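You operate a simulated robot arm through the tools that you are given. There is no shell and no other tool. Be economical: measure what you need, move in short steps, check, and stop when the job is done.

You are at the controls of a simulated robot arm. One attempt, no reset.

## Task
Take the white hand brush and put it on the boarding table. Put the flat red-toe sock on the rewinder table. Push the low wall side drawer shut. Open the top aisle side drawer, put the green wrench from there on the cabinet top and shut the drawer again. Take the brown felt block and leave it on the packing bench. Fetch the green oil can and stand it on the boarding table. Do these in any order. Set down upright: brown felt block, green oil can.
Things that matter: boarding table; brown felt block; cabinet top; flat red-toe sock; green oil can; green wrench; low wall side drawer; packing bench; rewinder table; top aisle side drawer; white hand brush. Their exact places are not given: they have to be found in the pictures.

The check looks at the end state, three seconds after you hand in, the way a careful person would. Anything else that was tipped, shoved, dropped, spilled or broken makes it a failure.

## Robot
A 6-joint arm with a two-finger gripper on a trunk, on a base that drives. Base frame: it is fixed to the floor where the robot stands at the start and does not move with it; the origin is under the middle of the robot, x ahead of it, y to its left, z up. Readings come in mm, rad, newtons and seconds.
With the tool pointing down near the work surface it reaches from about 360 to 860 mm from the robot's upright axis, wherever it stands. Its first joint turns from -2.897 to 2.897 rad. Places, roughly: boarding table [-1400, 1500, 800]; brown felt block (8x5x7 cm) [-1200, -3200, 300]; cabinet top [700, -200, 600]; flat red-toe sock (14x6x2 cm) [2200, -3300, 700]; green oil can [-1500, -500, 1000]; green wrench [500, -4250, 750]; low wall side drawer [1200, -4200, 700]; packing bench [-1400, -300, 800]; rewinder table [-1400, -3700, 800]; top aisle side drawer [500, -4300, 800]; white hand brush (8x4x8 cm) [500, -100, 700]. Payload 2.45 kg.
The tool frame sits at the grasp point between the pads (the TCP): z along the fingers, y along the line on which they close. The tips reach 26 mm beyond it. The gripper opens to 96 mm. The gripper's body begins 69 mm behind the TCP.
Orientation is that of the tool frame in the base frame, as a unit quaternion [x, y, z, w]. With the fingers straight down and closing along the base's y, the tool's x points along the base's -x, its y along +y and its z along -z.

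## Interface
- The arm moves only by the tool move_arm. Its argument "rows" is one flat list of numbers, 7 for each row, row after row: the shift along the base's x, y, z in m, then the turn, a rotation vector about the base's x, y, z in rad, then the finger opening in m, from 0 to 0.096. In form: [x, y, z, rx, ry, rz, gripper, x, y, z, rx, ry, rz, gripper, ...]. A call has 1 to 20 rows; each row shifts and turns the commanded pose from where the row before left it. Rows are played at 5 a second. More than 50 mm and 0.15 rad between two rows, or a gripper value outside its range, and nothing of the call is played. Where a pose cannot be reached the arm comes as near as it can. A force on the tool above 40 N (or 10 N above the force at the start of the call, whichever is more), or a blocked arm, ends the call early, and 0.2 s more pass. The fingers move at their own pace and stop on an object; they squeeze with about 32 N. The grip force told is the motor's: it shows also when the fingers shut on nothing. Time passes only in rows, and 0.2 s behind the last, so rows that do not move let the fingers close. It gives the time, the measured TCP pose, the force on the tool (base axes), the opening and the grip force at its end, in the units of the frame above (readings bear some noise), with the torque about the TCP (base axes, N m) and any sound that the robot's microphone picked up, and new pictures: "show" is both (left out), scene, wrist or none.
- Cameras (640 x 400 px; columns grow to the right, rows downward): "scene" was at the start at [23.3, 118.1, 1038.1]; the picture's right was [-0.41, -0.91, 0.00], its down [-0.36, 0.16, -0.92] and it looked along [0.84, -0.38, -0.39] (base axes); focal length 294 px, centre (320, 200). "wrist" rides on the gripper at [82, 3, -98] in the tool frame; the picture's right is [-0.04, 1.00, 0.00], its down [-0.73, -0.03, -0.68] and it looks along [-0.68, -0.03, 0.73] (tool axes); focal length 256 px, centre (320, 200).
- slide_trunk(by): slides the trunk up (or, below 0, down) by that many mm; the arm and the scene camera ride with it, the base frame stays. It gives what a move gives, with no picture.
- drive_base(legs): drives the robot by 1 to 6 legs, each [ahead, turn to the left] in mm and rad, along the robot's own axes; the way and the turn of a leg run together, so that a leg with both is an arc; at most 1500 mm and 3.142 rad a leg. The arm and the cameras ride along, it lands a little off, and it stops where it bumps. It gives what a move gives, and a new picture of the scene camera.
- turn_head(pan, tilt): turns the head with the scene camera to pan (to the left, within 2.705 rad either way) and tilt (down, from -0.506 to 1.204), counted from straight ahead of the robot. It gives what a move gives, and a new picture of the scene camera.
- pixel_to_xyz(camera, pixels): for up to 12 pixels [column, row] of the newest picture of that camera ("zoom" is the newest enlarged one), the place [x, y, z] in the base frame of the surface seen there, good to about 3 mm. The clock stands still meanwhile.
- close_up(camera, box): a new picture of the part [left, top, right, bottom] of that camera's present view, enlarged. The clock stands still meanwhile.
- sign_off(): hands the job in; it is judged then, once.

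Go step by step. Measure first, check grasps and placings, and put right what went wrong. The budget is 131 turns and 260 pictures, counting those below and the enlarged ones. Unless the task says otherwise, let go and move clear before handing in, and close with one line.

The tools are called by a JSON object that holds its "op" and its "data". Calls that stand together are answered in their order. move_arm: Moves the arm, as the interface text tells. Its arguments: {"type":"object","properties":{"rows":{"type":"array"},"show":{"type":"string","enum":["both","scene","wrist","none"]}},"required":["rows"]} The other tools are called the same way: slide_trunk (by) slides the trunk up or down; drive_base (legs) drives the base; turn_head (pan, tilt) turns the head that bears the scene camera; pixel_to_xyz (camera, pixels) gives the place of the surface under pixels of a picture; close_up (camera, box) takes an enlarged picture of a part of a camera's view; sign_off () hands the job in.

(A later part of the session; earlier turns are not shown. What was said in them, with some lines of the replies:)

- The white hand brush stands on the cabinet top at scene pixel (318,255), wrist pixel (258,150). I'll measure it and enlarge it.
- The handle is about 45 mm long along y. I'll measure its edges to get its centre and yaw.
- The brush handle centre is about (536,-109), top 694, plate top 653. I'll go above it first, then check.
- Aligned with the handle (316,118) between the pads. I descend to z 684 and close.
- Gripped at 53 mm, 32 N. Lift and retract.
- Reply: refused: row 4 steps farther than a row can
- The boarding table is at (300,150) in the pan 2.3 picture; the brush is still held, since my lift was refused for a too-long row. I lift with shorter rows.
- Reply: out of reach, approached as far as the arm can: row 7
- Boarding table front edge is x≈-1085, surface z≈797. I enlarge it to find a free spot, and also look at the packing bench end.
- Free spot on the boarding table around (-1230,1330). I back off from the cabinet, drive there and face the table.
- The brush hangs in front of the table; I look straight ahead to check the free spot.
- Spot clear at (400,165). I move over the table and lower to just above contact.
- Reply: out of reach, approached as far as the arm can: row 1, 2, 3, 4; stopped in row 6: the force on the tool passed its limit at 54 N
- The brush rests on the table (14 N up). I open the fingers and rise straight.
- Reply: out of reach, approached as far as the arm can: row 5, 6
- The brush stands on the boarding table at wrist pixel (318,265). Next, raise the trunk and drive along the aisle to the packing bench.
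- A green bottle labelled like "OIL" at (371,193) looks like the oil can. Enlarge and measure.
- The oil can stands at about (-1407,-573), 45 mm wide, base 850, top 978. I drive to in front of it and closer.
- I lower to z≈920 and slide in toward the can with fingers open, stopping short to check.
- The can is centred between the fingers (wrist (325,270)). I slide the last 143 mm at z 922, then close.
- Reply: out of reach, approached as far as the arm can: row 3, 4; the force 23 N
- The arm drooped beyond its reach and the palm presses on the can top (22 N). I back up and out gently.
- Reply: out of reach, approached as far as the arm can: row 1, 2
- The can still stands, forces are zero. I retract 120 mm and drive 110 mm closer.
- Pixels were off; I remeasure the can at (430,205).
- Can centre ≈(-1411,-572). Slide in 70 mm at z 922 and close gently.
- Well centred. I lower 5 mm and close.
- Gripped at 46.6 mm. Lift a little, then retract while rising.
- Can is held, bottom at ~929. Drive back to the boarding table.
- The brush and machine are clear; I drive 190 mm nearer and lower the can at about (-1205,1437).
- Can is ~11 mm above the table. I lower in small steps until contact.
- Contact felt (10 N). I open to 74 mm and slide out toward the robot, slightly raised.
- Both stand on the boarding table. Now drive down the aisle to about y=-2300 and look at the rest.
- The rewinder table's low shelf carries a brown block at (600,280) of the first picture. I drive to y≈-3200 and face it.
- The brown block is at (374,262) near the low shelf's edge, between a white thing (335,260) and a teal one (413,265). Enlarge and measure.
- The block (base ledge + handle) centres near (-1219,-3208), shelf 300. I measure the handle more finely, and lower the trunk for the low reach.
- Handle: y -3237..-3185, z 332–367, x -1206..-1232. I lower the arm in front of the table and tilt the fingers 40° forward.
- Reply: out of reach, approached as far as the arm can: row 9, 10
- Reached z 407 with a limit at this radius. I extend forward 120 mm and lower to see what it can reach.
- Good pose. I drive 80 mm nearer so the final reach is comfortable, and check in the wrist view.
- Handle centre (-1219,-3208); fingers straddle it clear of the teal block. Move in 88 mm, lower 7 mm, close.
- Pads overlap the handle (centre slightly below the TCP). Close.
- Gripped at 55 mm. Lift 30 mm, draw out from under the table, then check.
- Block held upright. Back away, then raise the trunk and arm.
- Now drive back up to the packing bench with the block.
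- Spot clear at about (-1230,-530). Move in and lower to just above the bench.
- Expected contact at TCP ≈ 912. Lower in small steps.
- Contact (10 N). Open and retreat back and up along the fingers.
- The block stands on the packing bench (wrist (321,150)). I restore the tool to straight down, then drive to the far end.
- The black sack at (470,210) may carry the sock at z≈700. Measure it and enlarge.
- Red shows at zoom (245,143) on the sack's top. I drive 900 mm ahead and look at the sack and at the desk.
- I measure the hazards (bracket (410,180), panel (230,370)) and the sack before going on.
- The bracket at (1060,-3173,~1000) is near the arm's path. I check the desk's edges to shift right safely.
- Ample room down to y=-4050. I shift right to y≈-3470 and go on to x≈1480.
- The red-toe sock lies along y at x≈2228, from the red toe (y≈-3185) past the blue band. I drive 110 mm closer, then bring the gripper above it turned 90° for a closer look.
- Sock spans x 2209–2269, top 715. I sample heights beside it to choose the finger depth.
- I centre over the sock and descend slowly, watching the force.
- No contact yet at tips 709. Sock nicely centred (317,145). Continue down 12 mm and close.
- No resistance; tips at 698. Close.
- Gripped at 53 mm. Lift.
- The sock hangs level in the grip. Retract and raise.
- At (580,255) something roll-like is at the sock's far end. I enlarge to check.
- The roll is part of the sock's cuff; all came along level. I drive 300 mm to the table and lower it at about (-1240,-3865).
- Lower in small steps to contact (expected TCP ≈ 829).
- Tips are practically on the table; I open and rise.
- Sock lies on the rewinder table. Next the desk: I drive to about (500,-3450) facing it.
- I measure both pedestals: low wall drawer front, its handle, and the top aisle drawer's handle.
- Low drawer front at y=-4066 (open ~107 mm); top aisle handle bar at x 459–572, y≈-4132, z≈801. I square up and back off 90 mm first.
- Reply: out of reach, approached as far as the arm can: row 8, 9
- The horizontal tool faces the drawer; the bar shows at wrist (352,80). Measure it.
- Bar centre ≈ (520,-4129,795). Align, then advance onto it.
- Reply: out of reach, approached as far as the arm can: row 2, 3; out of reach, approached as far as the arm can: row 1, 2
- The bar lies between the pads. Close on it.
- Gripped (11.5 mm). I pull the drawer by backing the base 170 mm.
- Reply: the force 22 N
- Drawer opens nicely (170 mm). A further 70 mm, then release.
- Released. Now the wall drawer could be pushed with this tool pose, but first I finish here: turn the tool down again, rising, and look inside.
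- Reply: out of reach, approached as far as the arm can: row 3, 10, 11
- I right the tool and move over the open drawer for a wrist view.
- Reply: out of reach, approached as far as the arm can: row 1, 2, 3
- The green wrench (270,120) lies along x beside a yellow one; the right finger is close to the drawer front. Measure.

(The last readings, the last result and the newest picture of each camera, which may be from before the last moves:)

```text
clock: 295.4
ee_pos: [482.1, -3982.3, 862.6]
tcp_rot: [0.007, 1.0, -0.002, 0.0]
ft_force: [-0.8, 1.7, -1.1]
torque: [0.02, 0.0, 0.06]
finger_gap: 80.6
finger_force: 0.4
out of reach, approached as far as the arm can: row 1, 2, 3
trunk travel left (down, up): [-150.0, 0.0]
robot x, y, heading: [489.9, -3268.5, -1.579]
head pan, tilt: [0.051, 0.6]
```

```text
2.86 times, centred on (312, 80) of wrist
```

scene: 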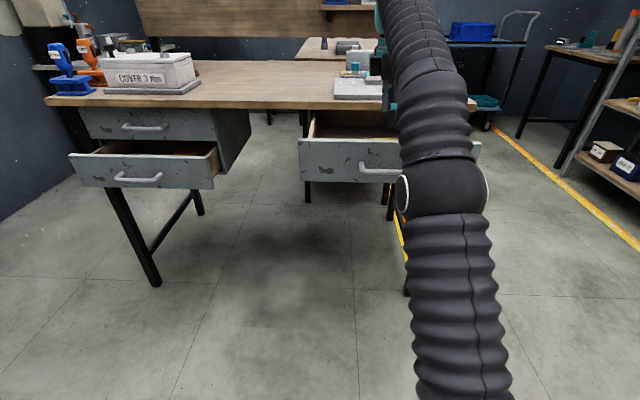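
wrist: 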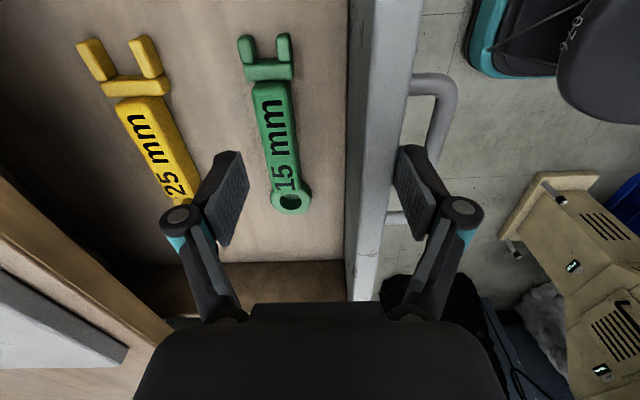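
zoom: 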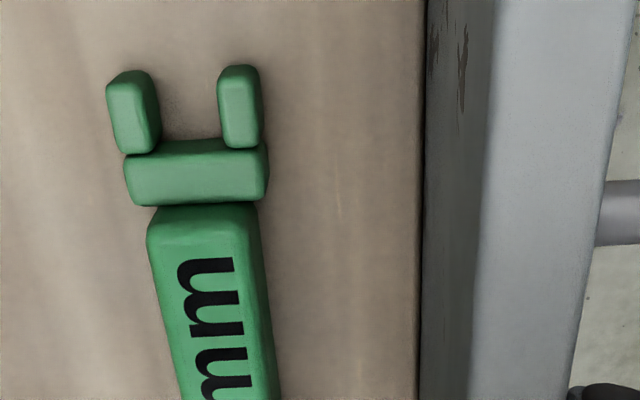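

Wrench handle centre ≈(505,-4016), floor 757, top 785; front board inner face y=-3958, top 848. I narrow the opening to 50 mm and centre above it.

{"op": "move_arm", "data": {"rows": [0.01, -0.015, 0, 0, 0, 0, 0.05, 0.013, -0.019, -0.005, 0, 0, 0, 0.05, 0, 0, 0, 0, 0, 0, 0.05], "show": "wrist"}}

```text
clock: 296.2
ee_pos: [506.9, -3997.2, 841.4]
tcp_rot: [0.006, 1.0, -0.001, 0.001]
ft_force: [0.5, 0.1, 0.5]
torque: [0.01, -0.02, 0.04]
finger_gap: 50.0
finger_force: 0.1
out of reach, approached as far as the arm can: row 1, 2
trunk travel left (down, up): [-150.0, 0.0]
robot x, y, heading: [487.9, -3271.1, -1.578]
head pan, tilt: [0.051, 0.6]
```

wrist: 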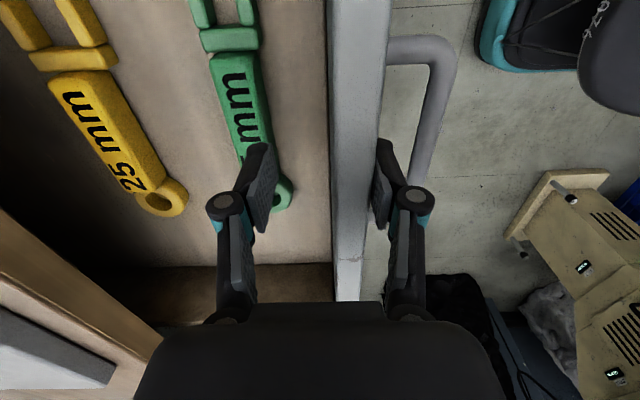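

The drawer front seems to have shifted in view (330–385). Re-measure before descending.

{"op": "pixel_to_xyz", "data": {"camera": "wrist", "pixels": [[345, 60], [370, 60], [345, 200], [370, 200], [240, 100], [255, 90], [225, 90], [228, 40], [285, 195], [300, 150], [260, 165], [440, 50]]}}

```text
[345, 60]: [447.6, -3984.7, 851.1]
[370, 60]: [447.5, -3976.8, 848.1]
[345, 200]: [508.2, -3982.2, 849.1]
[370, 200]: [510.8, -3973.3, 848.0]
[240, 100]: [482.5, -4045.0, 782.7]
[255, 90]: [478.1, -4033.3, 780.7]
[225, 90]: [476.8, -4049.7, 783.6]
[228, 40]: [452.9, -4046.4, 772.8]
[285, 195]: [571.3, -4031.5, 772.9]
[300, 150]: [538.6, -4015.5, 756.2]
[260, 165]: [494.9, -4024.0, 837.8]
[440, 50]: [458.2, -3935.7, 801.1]
```

The loose drawer has been nudged in ~30 mm and the front board is between my fingers. I rise out while retracting (which pulls it back slightly), then bring the base closer.

{"op": "move_arm", "data": {"rows": [0, 0.01, 0.014, 0, 0, 0, 0.05, 0, 0.01, 0.014, 0, 0, 0, 0.05, 0, 0.012, 0.014, 0, 0, 0, 0.05, 0, 0.012, 0.014, 0, 0, 0, 0.05, 0, 0.02, 0.01, 0, 0, 0, 0.05, 0, 0.03, 0.01, 0, 0, 0, 0.05], "show": "both"}}

```text
clock: 297.6
ee_pos: [505.0, -3900.5, 914.4]
tcp_rot: [0.007, 1.0, 0.002, 0.0]
ft_force: [0.9, -0.9, -0.5]
torque: [0.06, -0.03, 0.03]
finger_gap: 50.1
finger_force: 0.1
out of reach, approached as far as the arm can: row 3
trunk travel left (down, up): [-150.0, 0.0]
robot x, y, heading: [487.8, -3270.7, -1.582]
head pan, tilt: [0.051, 0.6]
```

scene: 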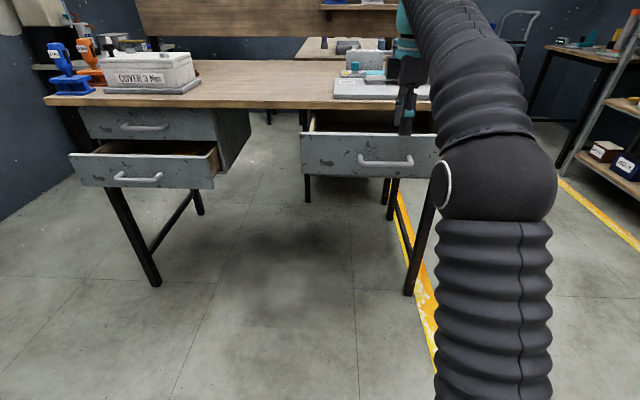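
wrist: 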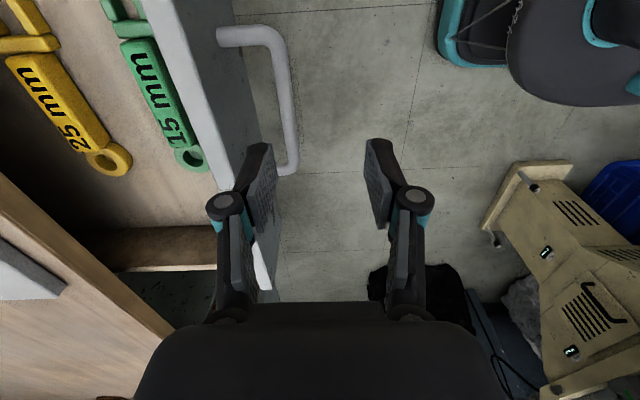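

Clear of the board. Measure wrench and board now.

{"op": "pixel_to_xyz", "data": {"camera": "wrist", "pixels": [[155, 80], [130, 35], [168, 110], [145, 110], [190, 158], [200, 60], [220, 80], [225, 130], [60, 80]]}}

{"op": "drive_base", "data": {"legs": [[150, 0]]}}

```text
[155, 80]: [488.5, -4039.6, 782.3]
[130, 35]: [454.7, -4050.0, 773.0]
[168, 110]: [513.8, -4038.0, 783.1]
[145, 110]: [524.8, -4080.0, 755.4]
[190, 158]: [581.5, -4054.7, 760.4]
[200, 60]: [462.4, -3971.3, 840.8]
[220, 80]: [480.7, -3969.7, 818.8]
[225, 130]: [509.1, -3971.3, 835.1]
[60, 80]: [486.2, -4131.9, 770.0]
```

```text
clock: 298.9
ee_pos: [502.8, -4051.7, 916.7]
tcp_rot: [0.007, 1.0, 0.001, 0.0]
ft_force: [0.5, -0.2, -0.3]
torque: [-0.01, -0.02, 0.01]
finger_gap: 49.8
finger_force: 0.0
trunk travel left (down, up): [-150.0, 0.0]
robot x, y, heading: [488.2, -3421.9, -1.579]
head pan, tilt: [0.051, 0.6]
```

scene: 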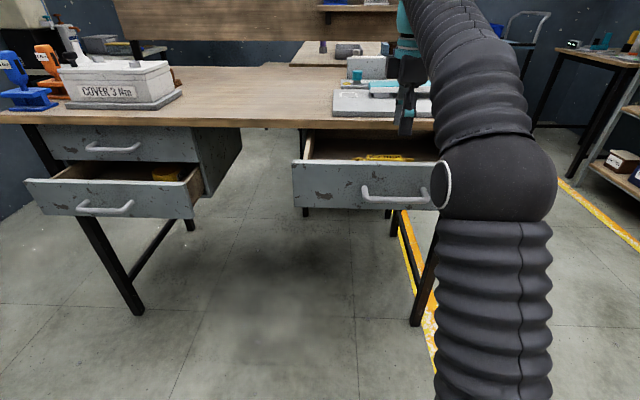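

{"op": "move_arm", "data": {"rows": [0, 0.009, -0.03, 0, 0, 0, 0.05, 0, 0, -0.04, 0, 0, 0, 0.05, 0, 0, -0.025, 0, 0, 0, 0.05, 0, 0, 0, 0, 0, 0, 0.05], "show": "both"}}

{"op": "pixel_to_xyz", "data": {"camera": "wrist", "pixels": [[310, 120], [300, 100], [320, 100], [330, 120], [310, 80], [310, 150]]}}

```text
clock: 299.9
ee_pos: [503.7, -4041.9, 821.4]
tcp_rot: [0.007, 1.0, -0.001, 0.0]
ft_force: [0.5, -0.7, -0.4]
torque: [0.0, 0.0, -0.01]
finger_gap: 49.9
finger_force: 0.1
trunk travel left (down, up): [-150.0, 0.0]
robot x, y, heading: [489.3, -3419.9, -1.581]
head pan, tilt: [0.051, 0.6]
```

scene: 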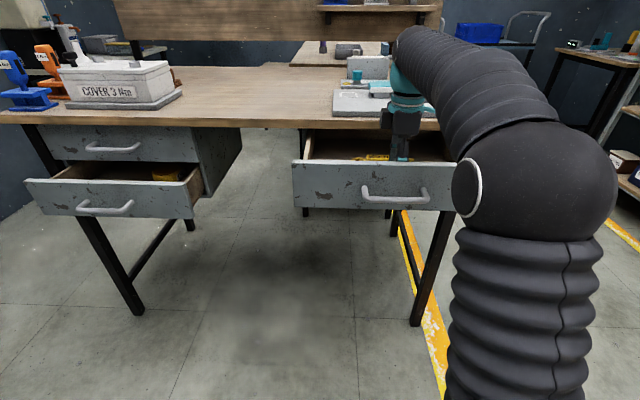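
wrist: 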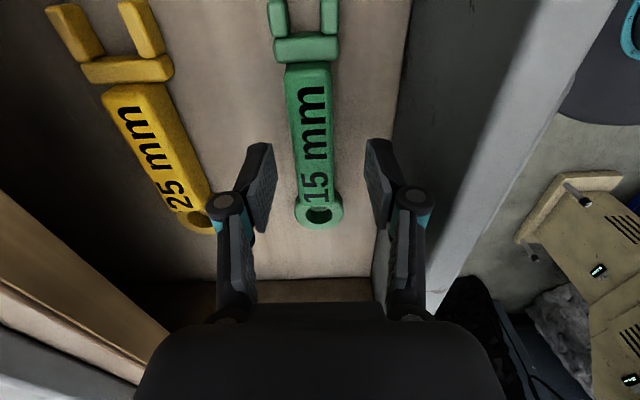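

```text
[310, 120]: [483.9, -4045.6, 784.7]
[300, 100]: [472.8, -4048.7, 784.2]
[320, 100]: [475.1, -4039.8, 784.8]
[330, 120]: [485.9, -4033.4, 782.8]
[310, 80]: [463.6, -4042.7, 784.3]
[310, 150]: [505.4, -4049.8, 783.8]
```

Centred on the handle. Descend to z 786 and close.

{"op": "move_arm", "data": {"rows": [-0.005, -0.003, -0.02, 0, 0, 0, 0.05, 0, 0, -0.012, 0, 0, 0, 0.05, 0, 0, -0.003, 0, 0, 0, 0.05, 0, 0, 0, 0, 0, 0, 0.0, 0, 0, 0, 0, 0, 0, 0.0, 0, 0, 0, 0, 0, 0, 0.0], "show": "wrist"}}

```text
clock: 301.3
ee_pos: [498.2, -4046.7, 786.6]
tcp_rot: [0.007, 1.0, 0.001, -0.001]
ft_force: [-0.8, 0.5, 0.2]
torque: [0.0, -0.06, 0.02]
finger_gap: 25.5
finger_force: 31.4
trunk travel left (down, up): [-150.0, 0.0]
robot x, y, heading: [487.0, -3424.3, -1.579]
head pan, tilt: [0.051, 0.6]
```

wrist: 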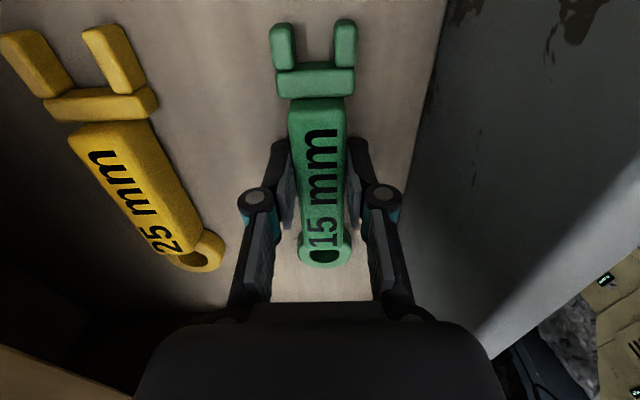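

Gripped at 25.5 mm. Lift straight out.

{"op": "move_arm", "data": {"rows": [0, 0, 0.015, 0, 0, 0, 0.0, 0, 0, 0.03, 0, 0, 0, 0.0, 0, 0, 0.04, 0, 0, 0, 0.0, 0, 0, 0.04, 0, 0, 0, 0.0, 0, 0.04, 0.01, 0, 0, 0, 0.0, 0, 0.045, 0.01, 0, 0, 0, 0.0, 0, 0.045, 0, 0, 0, 0, 0.0], "show": "both"}}

```text
clock: 302.9
ee_pos: [498.0, -3915.7, 927.8]
tcp_rot: [0.006, 1.0, 0.002, 0.0]
ft_force: [0.1, -2.4, -3.0]
torque: [0.07, 0.04, -0.02]
finger_gap: 25.4
finger_force: 32.3
trunk travel left (down, up): [-150.0, 0.0]
robot x, y, heading: [488.3, -3419.7, -1.581]
head pan, tilt: [0.051, 0.6]
```

scene: 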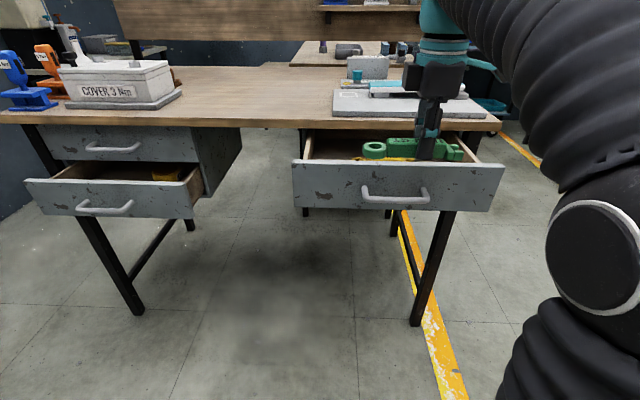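
wrist: 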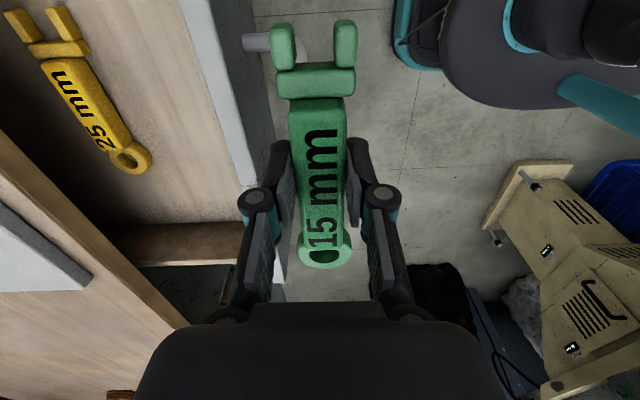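

The wrench is out (25 mm grip). I retract a bit and take it to the cabinet along the aisle.

{"op": "drive_base", "data": {"legs": [[0, -1.56], [870, 0], [0, -1.57], [1500, 0], [1480, 0], [0, -1.57]]}}

{"op": "turn_head", "data": {"pan": -0.2, "tilt": 0.5}}

```text
clock: 333.0
ee_pos: [51.2, -461.1, 929.5]
tcp_rot: [-0.706, 0.708, 0.001, -0.001]
ft_force: [0.3, -0.3, -2.1]
torque: [-0.01, 0.02, 0.0]
finger_gap: 25.4
finger_force: 31.9
trunk travel left (down, up): [-150.0, 0.0]
robot x, y, heading: [-441.6, -473.7, 0.006]
head pan, tilt: [0.051, 0.6]
```

scene: 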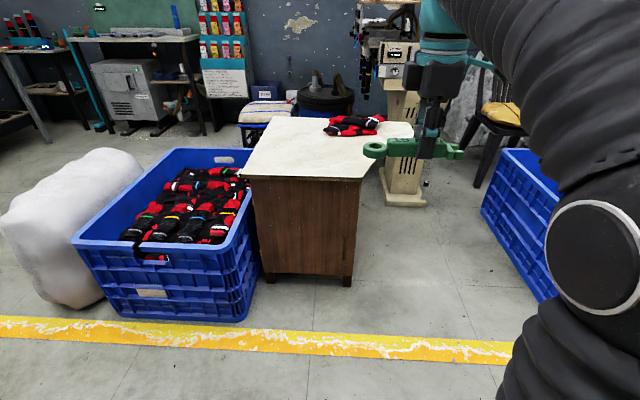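

```text
clock: 333.7
ee_pos: [51.3, -462.1, 928.7]
tcp_rot: [-0.707, 0.707, 0.001, 0.0]
ft_force: [0.3, -1.3, -1.3]
torque: [-0.04, -0.01, -0.02]
finger_gap: 25.5
finger_force: 32.0
trunk travel left (down, up): [-150.0, 0.0]
robot x, y, heading: [-443.2, -477.3, 0.002]
head pan, tilt: [-0.201, 0.499]
```

scene: 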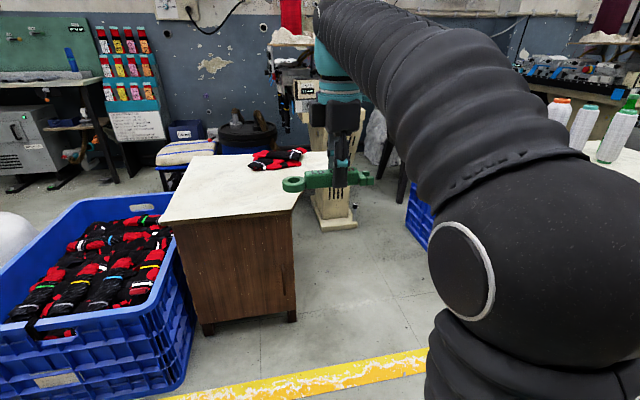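

The cabinet top is at left of the arm; I drive to about (-20,-215) facing it.

{"op": "drive_base", "data": {"legs": [[0, 0.555], [498, 0], [0, -0.555]]}}

{"op": "move_arm", "data": {"rows": [0.03, 0, -0.035, 0, 0, 0, 0.0, 0.03, 0, -0.035, 0, 0, 0, 0.0, 0.03, 0, -0.035, 0, 0, 0, 0.0, 0.03, 0, -0.035, 0, 0, 0, 0.0, 0.01, 0, -0.04, 0, 0, 0, 0.0, 0, 0, -0.04, 0, 0, 0, 0.0, 0, 0, -0.03, 0, 0, 0, 0.0, 0, 0, 0, 0, 0, 0, 0.0], "show": "both"}}

```text
clock: 339.7
ee_pos: [475.8, -205.1, 928.0]
tcp_rot: [-0.703, 0.711, 0.001, 0.0]
ft_force: [-0.1, 0.2, -1.4]
torque: [-0.01, -0.03, 0.0]
finger_gap: 25.6
finger_force: 32.4
trunk travel left (down, up): [-150.0, 0.0]
robot x, y, heading: [-15.5, -216.5, -0.002]
head pan, tilt: [-0.201, 0.499]
```

scene: 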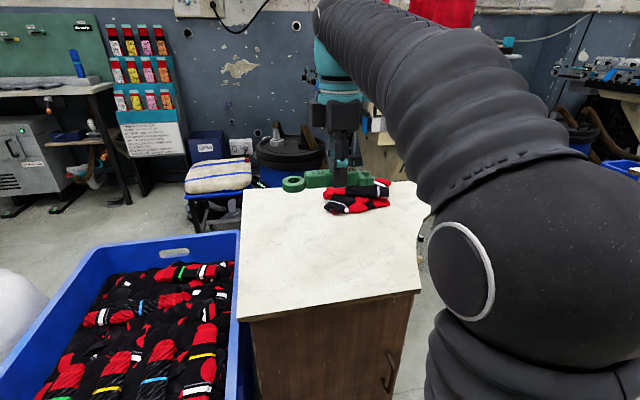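

```text
clock: 341.5
ee_pos: [605.3, -206.1, 678.4]
tcp_rot: [-0.704, 0.711, 0.0, -0.001]
ft_force: [0.0, -1.4, -1.7]
torque: [0.0, 0.0, -0.01]
finger_gap: 25.5
finger_force: 31.0
trunk travel left (down, up): [-150.0, 0.0]
robot x, y, heading: [-14.1, -217.0, 0.001]
head pan, tilt: [-0.201, 0.499]
```

scene: 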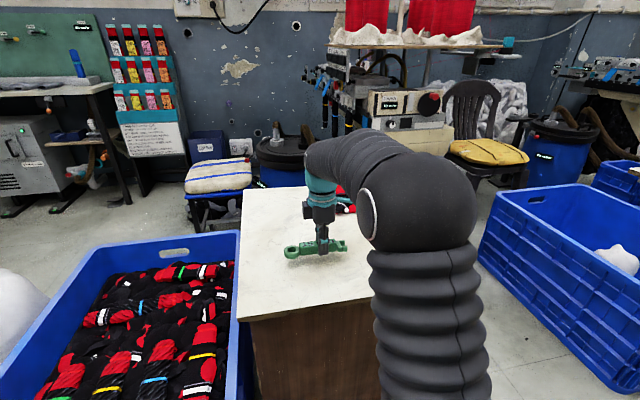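
wrist: 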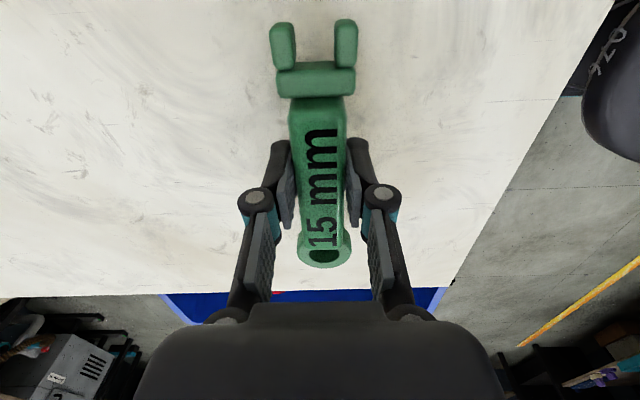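

The wrench is over the cabinet top. Lower to contact (≈650).

{"op": "move_arm", "data": {"rows": [0, 0, -0.015, 0, 0, 0, 0.0, 0, 0, -0.008, 0, 0, 0, 0.0, 0, 0, -0.003, 0, 0, 0, 0.0, 0, 0, -0.002, 0, 0, 0, 0.0, 0, 0, 0, 0, 0, 0, 0.0], "show": "none"}}

```text
clock: 342.7
ee_pos: [606.2, -205.1, 650.9]
tcp_rot: [-0.703, 0.711, 0.001, -0.001]
ft_force: [-0.5, 0.3, -2.0]
torque: [-0.04, 0.05, -0.03]
finger_gap: 25.5
finger_force: 32.4
trunk travel left (down, up): [-150.0, 0.0]
robot x, y, heading: [-15.7, -214.2, -0.008]
head pan, tilt: [-0.201, 0.499]
```

{"op": "move_arm", "data": {"rows": [0, 0, -0.002, 0, 0, 0, 0.0, 0, 0, 0, 0, 0, 0, 0.05, 0, 0, 0, 0, 0, 0, 0.05, 0, 0, 0.02, 0, 0, 0, 0.05, 0, 0, 0.04, 0, 0, 0, 0.05, -0.02, 0, 0.045, 0, 0, 0, 0.05, -0.02, 0, 0.045, 0, 0, 0, 0.05, -0.02, 0, 0.045, 0, 0, 0, 0.05, -0.03, 0, 0.04, 0, 0, 0, 0.05, -0.03, 0, 0.04, 0, 0, 0, 0.05], "show": "both"}}

```text
clock: 344.9
ee_pos: [486.0, -204.5, 924.6]
tcp_rot: [-0.703, 0.711, 0.0, -0.001]
ft_force: [0.3, 0.1, -0.3]
torque: [0.01, 0.06, 0.03]
finger_gap: 49.9
finger_force: 0.0
trunk travel left (down, up): [-150.0, 0.0]
robot x, y, heading: [-15.3, -218.9, -0.006]
head pan, tilt: [-0.201, 0.499]
```

scene: 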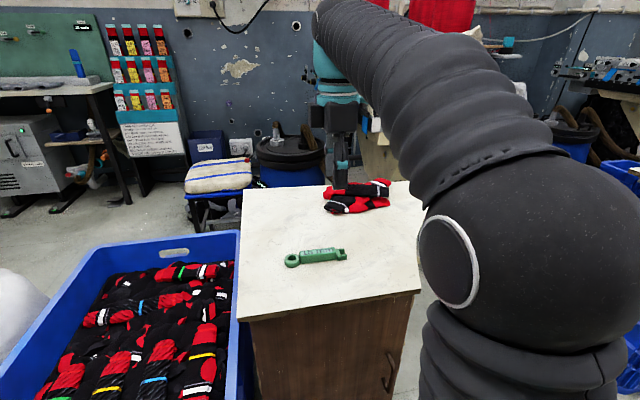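
wrist: 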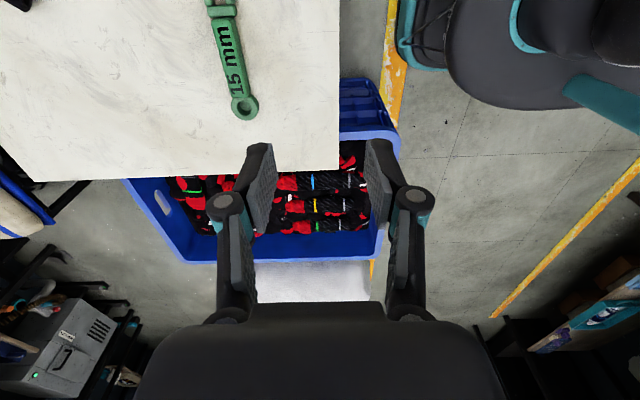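

The wrench rests on the cabinet top. Return to the desk, stopping at y≈-3150, to shut the drawers.

{"op": "drive_base", "data": {"legs": [[-390, 0], [0, -1.57], [1465, 0], [1465, 0], [0, 1.57], [900, 0]]}}

{"op": "drive_base", "data": {"legs": [[0, -1.57]]}}

```text
clock: 372.8
ee_pos: [959.6, -3126.3, 923.3]
tcp_rot: [-0.694, 0.72, 0.002, 0.0]
ft_force: [-0.2, 0.1, 0.7]
torque: [0.0, 0.01, 0.0]
finger_gap: 50.1
finger_force: 0.1
trunk travel left (down, up): [-150.0, 0.0]
robot x, y, heading: [455.2, -3121.5, -0.027]
head pan, tilt: [-0.201, 0.499]
```

scene: 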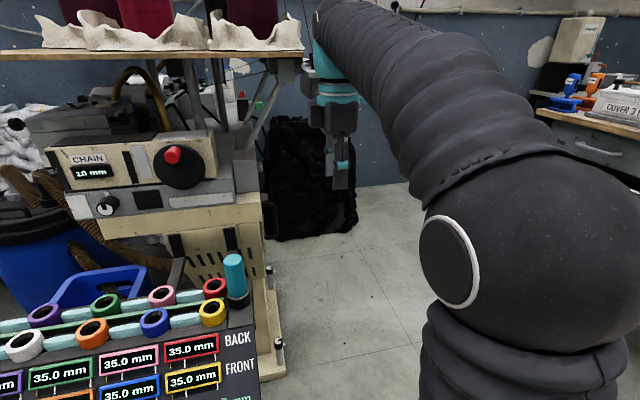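

```text
clock: 377.0
ee_pos: [447.7, -3627.4, 923.8]
tcp_rot: [0.025, 1.0, 0.001, 0.0]
ft_force: [0.1, 0.6, 0.5]
torque: [0.0, -0.01, 0.0]
finger_gap: 49.8
finger_force: 0.1
trunk travel left (down, up): [-150.0, 0.0]
robot x, y, heading: [456.1, -3126.8, -1.611]
head pan, tilt: [-0.201, 0.499]
```

scene: 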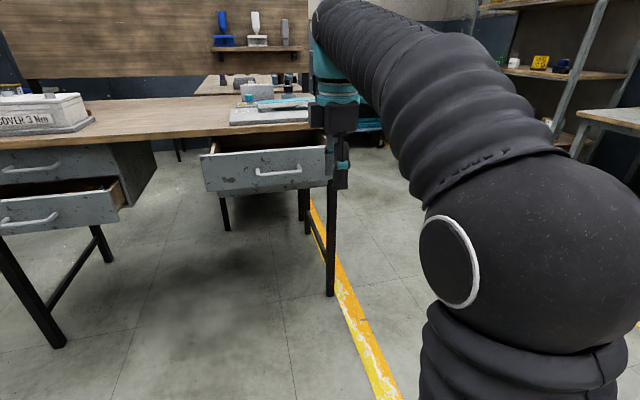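

Square up (+0.04) and tilt the closed gripper forward to horizontal at z≈770.

{"op": "drive_base", "data": {"legs": [[0, 0.04]]}}

{"op": "move_arm", "data": {"rows": [0.004, -0.02, -0.014, -0.143, 0, 0, 0.0, 0.004, -0.02, -0.014, -0.143, 0, 0, 0.0, 0.004, -0.02, -0.014, -0.143, 0, 0, 0.0, 0.004, -0.02, -0.014, -0.143, 0, 0, 0.0, 0.004, -0.02, -0.014, -0.143, 0, 0, 0.0, 0.004, -0.02, -0.014, -0.143, 0, 0, 0.0, 0.004, -0.02, -0.014, -0.143, 0, 0, 0.0, 0.004, -0.02, -0.014, -0.143, 0, 0, 0.0, 0.004, -0.02, -0.014, -0.143, 0, 0, 0.0, 0.004, -0.02, -0.014, -0.143, 0, 0, 0.0, 0.004, -0.02, -0.014, -0.14, 0, 0, 0.0, 0, 0, 0, 0, 0, 0, 0.0], "show": "both"}}

```text
clock: 377.8
ee_pos: [468.4, -3626.7, 923.9]
tcp_rot: [0.004, 1.0, 0.001, 0.0]
ft_force: [-0.3, 0.2, -0.3]
torque: [-0.03, 0.01, -0.01]
finger_gap: 50.1
finger_force: 0.0
trunk travel left (down, up): [-150.0, 0.0]
robot x, y, heading: [459.2, -3125.5, -1.575]
head pan, tilt: [-0.201, 0.499]
```

scene: 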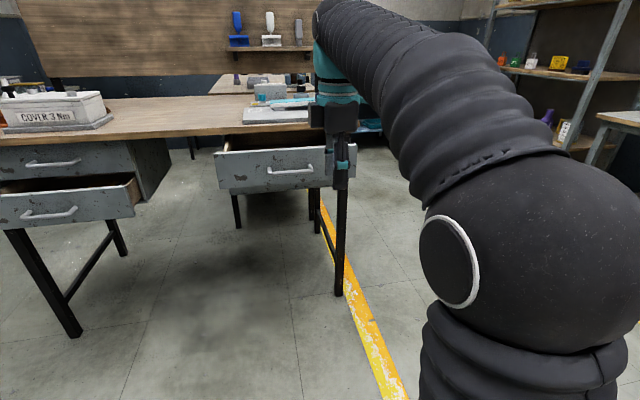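

```text
clock: 380.4
ee_pos: [494.9, -3829.8, 778.3]
tcp_rot: [0.022, 0.749, -0.662, -0.019]
ft_force: [0.9, 0.6, 0.2]
torque: [-0.01, 0.01, -0.05]
finger_gap: 0.0
finger_force: 28.5
out of reach, approached as far as the arm can: row 8, 9
trunk travel left (down, up): [-150.0, 0.0]
robot x, y, heading: [456.0, -3122.5, -1.575]
head pan, tilt: [-0.201, 0.499]
```

scene: 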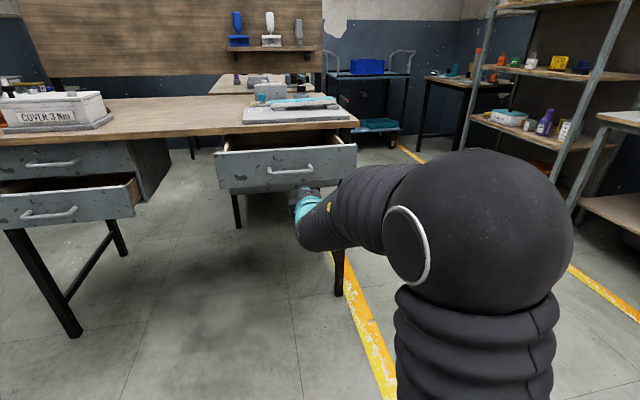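
wrist: 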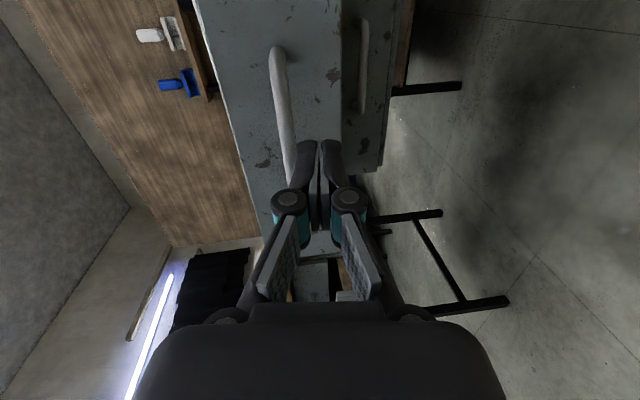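

I lower 8 mm to be under the bar and push by driving forward, last centimetres with the arm.

{"op": "move_arm", "data": {"rows": [0.005, 0, -0.008, 0, 0, 0, 0.0, 0, 0, 0, 0, 0, 0, 0.0], "show": "none"}}

{"op": "drive_base", "data": {"legs": [[295, 0]]}}

{"op": "close_up", "data": {"camera": "scene", "box": [100, 80, 420, 280]}}

```text
clock: 381.0
ee_pos: [500.3, -3831.0, 771.3]
tcp_rot: [0.022, 0.75, -0.661, -0.019]
ft_force: [0.1, 0.9, 0.6]
torque: [0.03, -0.02, 0.0]
finger_gap: 0.0
finger_force: 28.3
trunk travel left (down, up): [-150.0, 0.0]
robot x, y, heading: [460.5, -3124.3, -1.572]
head pan, tilt: [-0.201, 0.499]
```

```text
clock: 383.0
ee_pos: [498.8, -4127.1, 768.5]
tcp_rot: [0.022, 0.75, -0.661, -0.021]
ft_force: [3.9, -0.7, -10.4]
torque: [-0.12, 0.12, -0.05]
finger_gap: 0.2
finger_force: 28.5
trunk travel left (down, up): [-150.0, 0.0]
robot x, y, heading: [455.1, -3423.3, -1.579]
head pan, tilt: [-0.201, 0.499]
```

scene: 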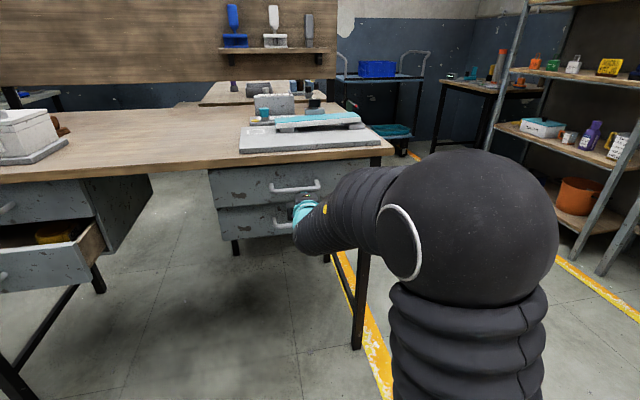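

```text
2.00 times, centred on (260, 180) of scene
```

zoom: 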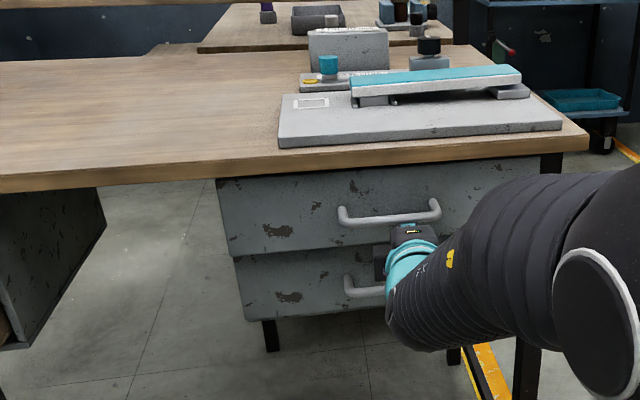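

About 20 mm remain. Push with the arm in small steps.

{"op": "move_arm", "data": {"rows": [0, -0.008, 0, 0, 0, 0, 0.0, 0, -0.007, 0, 0, 0, 0, 0.0, 0, -0.005, 0, 0, 0, 0, 0.0, 0, -0.004, 0, 0, 0, 0, 0.0, 0, 0, 0, 0, 0, 0, 0.0], "show": "scene"}}

{"op": "pixel_to_xyz", "data": {"camera": "scene", "pixels": [[225, 180], [255, 180], [340, 170], [230, 222], [260, 225]]}}

```text
clock: 384.1
ee_pos: [498.3, -4146.5, 768.4]
tcp_rot: [0.023, 0.751, -0.66, -0.02]
ft_force: [-1.6, 20.3, 3.0]
torque: [-0.21, -0.05, 0.18]
finger_gap: 0.1
finger_force: 28.3
trunk travel left (down, up): [-150.0, 0.0]
robot x, y, heading: [454.2, -3417.0, -1.572]
head pan, tilt: [-0.201, 0.499]
stopped in row 5: the force on the tool passed its limit at 46 N (the readings are from after the stop); the commanded pose is now the measured one
```

scene: 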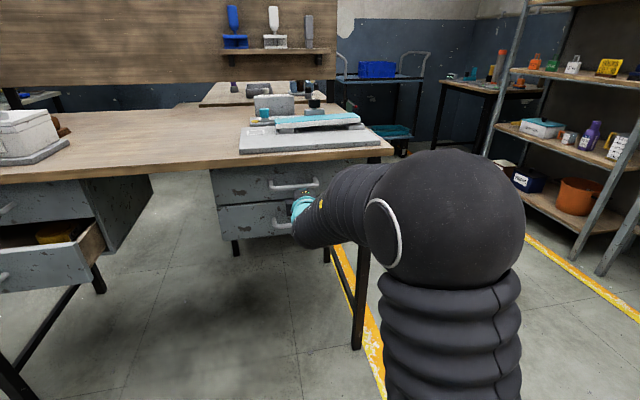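

```text
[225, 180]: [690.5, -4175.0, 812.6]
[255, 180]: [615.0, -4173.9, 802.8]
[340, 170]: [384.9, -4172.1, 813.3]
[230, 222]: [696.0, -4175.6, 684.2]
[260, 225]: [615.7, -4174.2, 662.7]
```

The top aisle drawer is shut (front y -4174, flush). I back off and turn the tool up to a slight forward tilt, ready to push the wall drawer by its handle bar.

{"op": "drive_base", "data": {"legs": [[-100, 0]]}}

{"op": "move_arm", "data": {"rows": [0, 0.04, 0.015, 0.143, 0, 0, 0.0, 0, 0.04, 0.02, 0.143, 0, 0, 0.0, 0, 0.04, 0.02, 0.143, 0, 0, 0.0, 0, 0.04, 0.02, 0.143, 0, 0, 0.0, 0, 0.04, 0.02, 0.143, 0, 0, 0.0, 0, 0.04, 0.02, 0.143, 0, 0, 0.0, 0, 0.04, 0.02, 0.143, 0, 0, 0.0, 0, 0, 0, 0, 0, 0, 0.0], "show": "scene"}}

```text
clock: 385.2
ee_pos: [500.4, -4045.8, 766.6]
tcp_rot: [0.021, 0.751, -0.659, -0.02]
ft_force: [0.2, 0.2, 0.6]
torque: [0.01, 0.0, 0.0]
finger_gap: 0.0
finger_force: 28.6
trunk travel left (down, up): [-150.0, 0.0]
robot x, y, heading: [458.5, -3318.8, -1.57]
head pan, tilt: [-0.201, 0.499]
```

scene: 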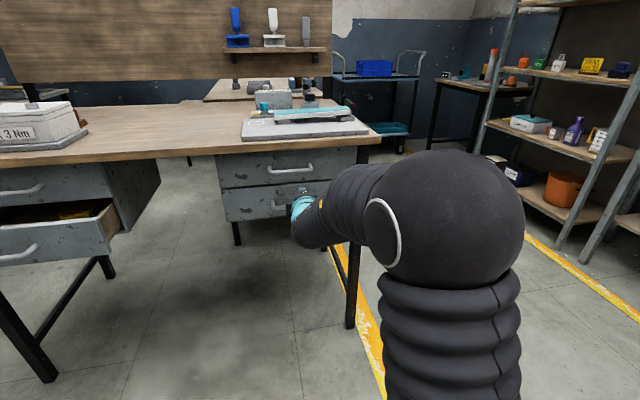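

```text
clock: 387.0
ee_pos: [503.4, -3764.8, 900.6]
tcp_rot: [0.009, 0.976, -0.217, -0.027]
ft_force: [-0.3, -0.1, 0.7]
torque: [-0.02, 0.01, -0.03]
finger_gap: 0.0
finger_force: 28.8
trunk travel left (down, up): [-150.0, 0.0]
robot x, y, heading: [459.5, -3318.9, -1.572]
head pan, tilt: [-0.201, 0.499]
```

scene: 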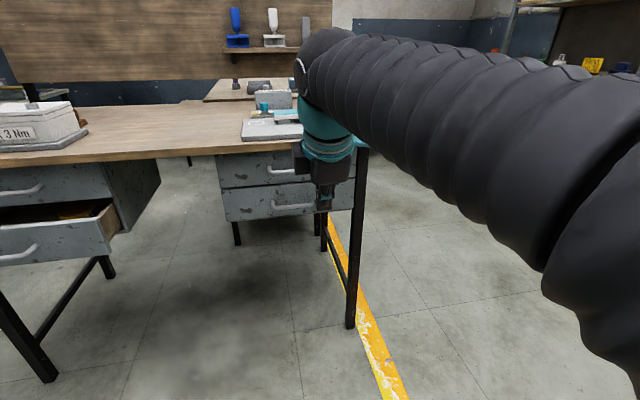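

Drive to about (1160,-3530), facing the wall pedestal.

{"op": "drive_base", "data": {"legs": [[0, 1.28], [732, 0], [0, -1.28]]}}

{"op": "turn_head", "data": {"pan": 0.1, "tilt": 0.65}}

```text
clock: 397.4
ee_pos: [1217.4, -3969.5, 899.8]
tcp_rot: [0.002, 0.976, -0.218, -0.025]
ft_force: [-1.1, 0.7, 0.4]
torque: [0.01, 0.01, 0.01]
finger_gap: 0.3
finger_force: 28.6
trunk travel left (down, up): [-150.0, 0.0]
robot x, y, heading: [1165.7, -3517.5, -1.559]
head pan, tilt: [-0.201, 0.499]
```

scene: 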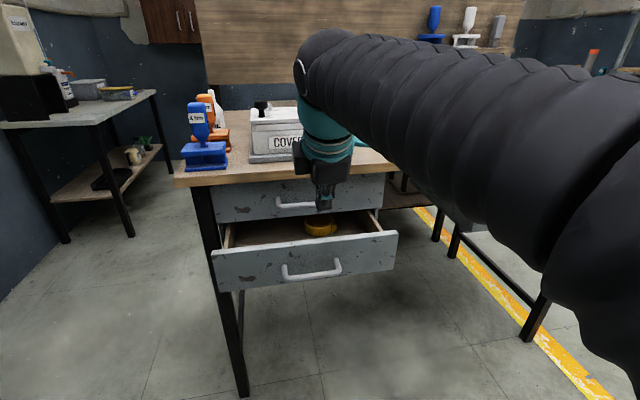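

```text
clock: 398.2
ee_pos: [1217.8, -3968.0, 899.7]
tcp_rot: [0.003, 0.976, -0.218, -0.026]
ft_force: [-0.6, -0.1, 0.5]
torque: [-0.02, 0.04, 0.02]
finger_gap: 0.0
finger_force: 28.7
trunk travel left (down, up): [-150.0, 0.0]
robot x, y, heading: [1166.4, -3520.9, -1.563]
head pan, tilt: [0.099, 0.649]
```

scene: 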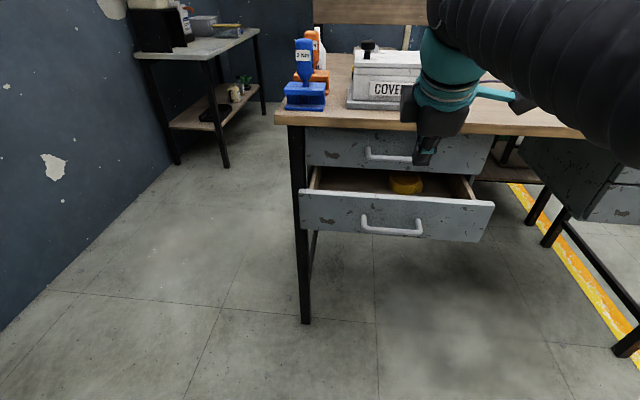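

{"op": "pixel_to_xyz", "data": {"camera": "scene", "pixels": [[365, 225], [390, 232], [420, 232], [390, 210], [310, 205], [490, 215], [390, 155], [375, 155], [330, 100], [405, 182], [390, 200], [460, 133]]}}

```text
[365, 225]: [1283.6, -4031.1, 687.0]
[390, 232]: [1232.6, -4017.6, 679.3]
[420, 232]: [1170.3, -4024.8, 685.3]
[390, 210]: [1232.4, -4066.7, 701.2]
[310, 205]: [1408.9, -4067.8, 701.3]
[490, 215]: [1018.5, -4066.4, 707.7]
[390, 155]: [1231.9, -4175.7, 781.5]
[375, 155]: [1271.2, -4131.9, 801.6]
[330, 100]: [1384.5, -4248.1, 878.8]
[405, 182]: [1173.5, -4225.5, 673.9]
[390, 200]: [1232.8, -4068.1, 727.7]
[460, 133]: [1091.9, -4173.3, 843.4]
```

Bar outer face at y≈-4018, z≈683, centre x≈1217 – in line with the gripper. I lower in front of the bar.

{"op": "move_arm", "data": {"rows": [0, 0.004, -0.045, 0, 0, 0, 0.0, 0, 0.004, -0.045, 0, 0, 0, 0.0, 0, 0, -0.045, 0, 0, 0, 0.0, 0, 0, -0.045, 0, 0, 0, 0.0, 0, 0, -0.03, 0, 0, 0, 0.0, 0, 0, 0, 0, 0, 0, 0.0], "show": "scene"}}

```text
clock: 399.6
ee_pos: [1218.7, -3959.9, 690.6]
tcp_rot: [0.004, 0.975, -0.219, -0.025]
ft_force: [-0.3, -0.2, 0.9]
torque: [0.0, -0.04, -0.01]
finger_gap: 0.1
finger_force: 28.2
trunk travel left (down, up): [-150.0, 0.0]
robot x, y, heading: [1167.0, -3522.5, -1.56]
head pan, tilt: [0.099, 0.649]
```

scene: 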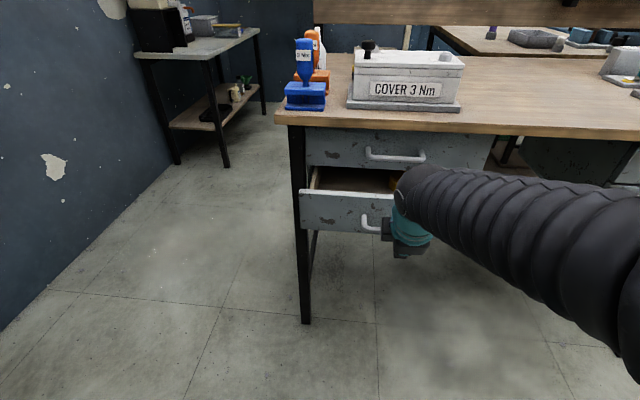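

Advance to push.

{"op": "move_arm", "data": {"rows": [0, -0.02, 0, 0, 0, 0, 0.0, 0, -0.02, 0, 0, 0, 0, 0.0, 0, -0.02, 0, 0, 0, 0, 0.0, 0, -0.02, 0, 0, 0, 0, 0.0, 0, -0.02, 0, 0, 0, 0, 0.0, 0, -0.015, 0, 0, 0, 0, 0.0, 0, 0, 0, 0, 0, 0, 0.0], "show": "both"}}

{"op": "pixel_to_xyz", "data": {"camera": "scene", "pixels": [[320, 200], [315, 210], [480, 210], [370, 205]]}}

```text
clock: 401.2
ee_pos: [1218.5, -4075.6, 689.1]
tcp_rot: [0.004, 0.975, -0.219, -0.026]
ft_force: [-0.1, 0.1, 0.0]
torque: [0.01, 0.02, -0.01]
finger_gap: 0.0
finger_force: 28.5
trunk travel left (down, up): [-150.0, 0.0]
robot x, y, heading: [1165.8, -3520.9, -1.56]
head pan, tilt: [0.099, 0.649]
```

scene: 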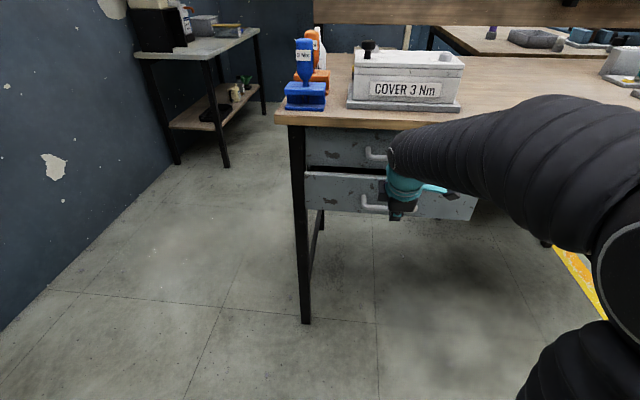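
wrist: 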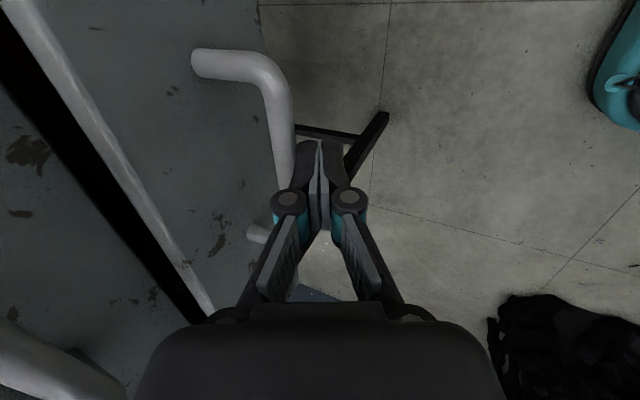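

```text
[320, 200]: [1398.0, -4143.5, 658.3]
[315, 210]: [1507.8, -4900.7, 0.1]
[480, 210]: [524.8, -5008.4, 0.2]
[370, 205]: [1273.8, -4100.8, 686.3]
```

~30 mm remain; keep pushing in small steps until resistance.

{"op": "move_arm", "data": {"rows": [0, -0.012, 0, 0, 0, 0, 0.0, 0, -0.01, 0, 0, 0, 0, 0.0, 0, -0.006, 0, 0, 0, 0, 0.0, 0, -0.004, 0, 0, 0, 0, 0.0, 0, -0.003, 0, 0, 0, 0, 0.0, 0, 0, 0, 0, 0, 0, 0.0], "show": "scene"}}

{"op": "pixel_to_xyz", "data": {"camera": "scene", "pixels": [[320, 190], [320, 198], [340, 195], [360, 190], [450, 205], [330, 145]]}}

```text
clock: 402.6
ee_pos: [1217.3, -4108.2, 689.6]
tcp_rot: [0.004, 0.976, -0.216, -0.026]
ft_force: [-1.1, 30.2, -0.5]
torque: [0.39, -0.03, -0.27]
finger_gap: 0.0
finger_force: 28.6
trunk travel left (down, up): [-150.0, 0.0]
robot x, y, heading: [1166.4, -3520.5, -1.562]
head pan, tilt: [0.099, 0.649]
```

scene: 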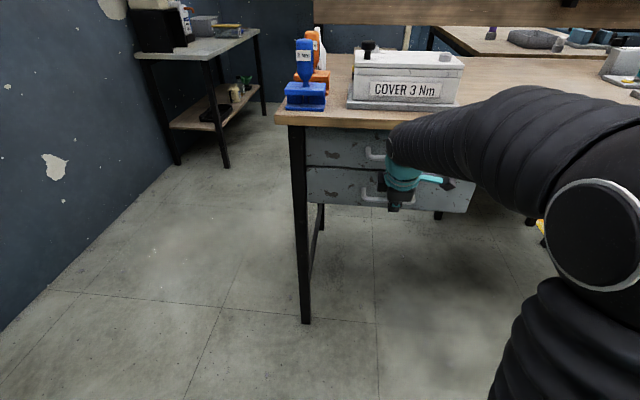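

```text
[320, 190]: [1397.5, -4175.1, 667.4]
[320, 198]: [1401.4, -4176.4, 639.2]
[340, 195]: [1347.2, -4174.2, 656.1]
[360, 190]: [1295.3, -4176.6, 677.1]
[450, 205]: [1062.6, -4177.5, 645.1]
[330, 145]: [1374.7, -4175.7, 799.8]
```

Flush at y≈-4175 with 30 N resistance: shut. Retract clear and take a last look at both pedestals.

{"op": "move_arm", "data": {"rows": [0, 0.03, 0, 0, 0, 0, 0.0, 0, 0.04, 0, 0, 0, 0, 0.0, 0, 0.045, 0.01, 0, 0, 0, 0.0, 0, 0.02, 0.045, 0, 0, 0, 0.0, 0, 0, 0.045, 0, 0, 0, 0.0, 0, 0, 0.045, 0, 0, 0, 0.0, 0, 0, 0.045, 0, 0, 0, 0.0], "show": "none"}}

{"op": "drive_base", "data": {"legs": [[-150, 0]]}}

{"op": "turn_head", "data": {"pan": -0.35, "tilt": 0.45}}

```text
clock: 404.2
ee_pos: [1218.3, -3976.9, 879.7]
tcp_rot: [0.002, 0.976, -0.218, -0.026]
ft_force: [0.0, 0.0, -0.4]
torque: [-0.01, 0.01, -0.02]
finger_gap: 0.0
finger_force: 28.1
trunk travel left (down, up): [-150.0, 0.0]
robot x, y, heading: [1169.7, -3523.9, -1.561]
head pan, tilt: [0.099, 0.649]
```

```text
clock: 405.6
ee_pos: [1218.1, -3826.5, 879.3]
tcp_rot: [0.001, 0.976, -0.218, -0.026]
ft_force: [0.3, 0.6, -0.9]
torque: [-0.02, 0.04, 0.01]
finger_gap: 0.2
finger_force: 28.3
trunk travel left (down, up): [-150.0, 0.0]
robot x, y, heading: [1163.2, -3368.7, -1.558]
head pan, tilt: [0.099, 0.649]
```

scene: 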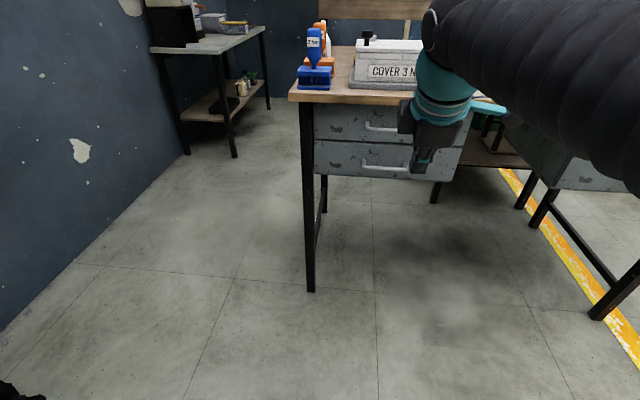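

```text
clock: 406.5
ee_pos: [1217.7, -3825.8, 879.3]
tcp_rot: [0.002, 0.976, -0.218, -0.025]
ft_force: [0.0, 0.1, -0.1]
torque: [0.01, -0.04, 0.0]
finger_gap: 0.2
finger_force: 28.8
trunk travel left (down, up): [-150.0, 0.0]
robot x, y, heading: [1163.6, -3370.2, -1.559]
head pan, tilt: [-0.351, 0.45]
```

scene: 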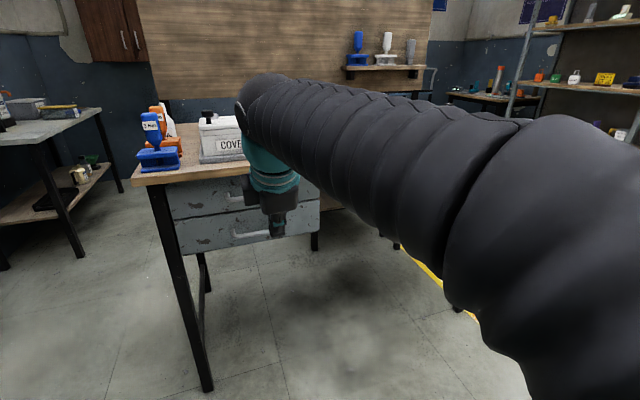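

Both drawers are flush: the low wall drawer in the last pictures, the aisle drawer at y -4174 when I backed away. All objects were seen in place after release, and the arm is clear, so I hand in.

{"op": "sign_off", "data": {}}

```text
The job is handed in.
```

I finished all six tasks and handed the job in. The brush and upright oil can are on the boarding table, the sock is on the rewinder table, and the felt block stands upright on the packing bench. The green wrench is on the cabinet top, and both drawers are shut.
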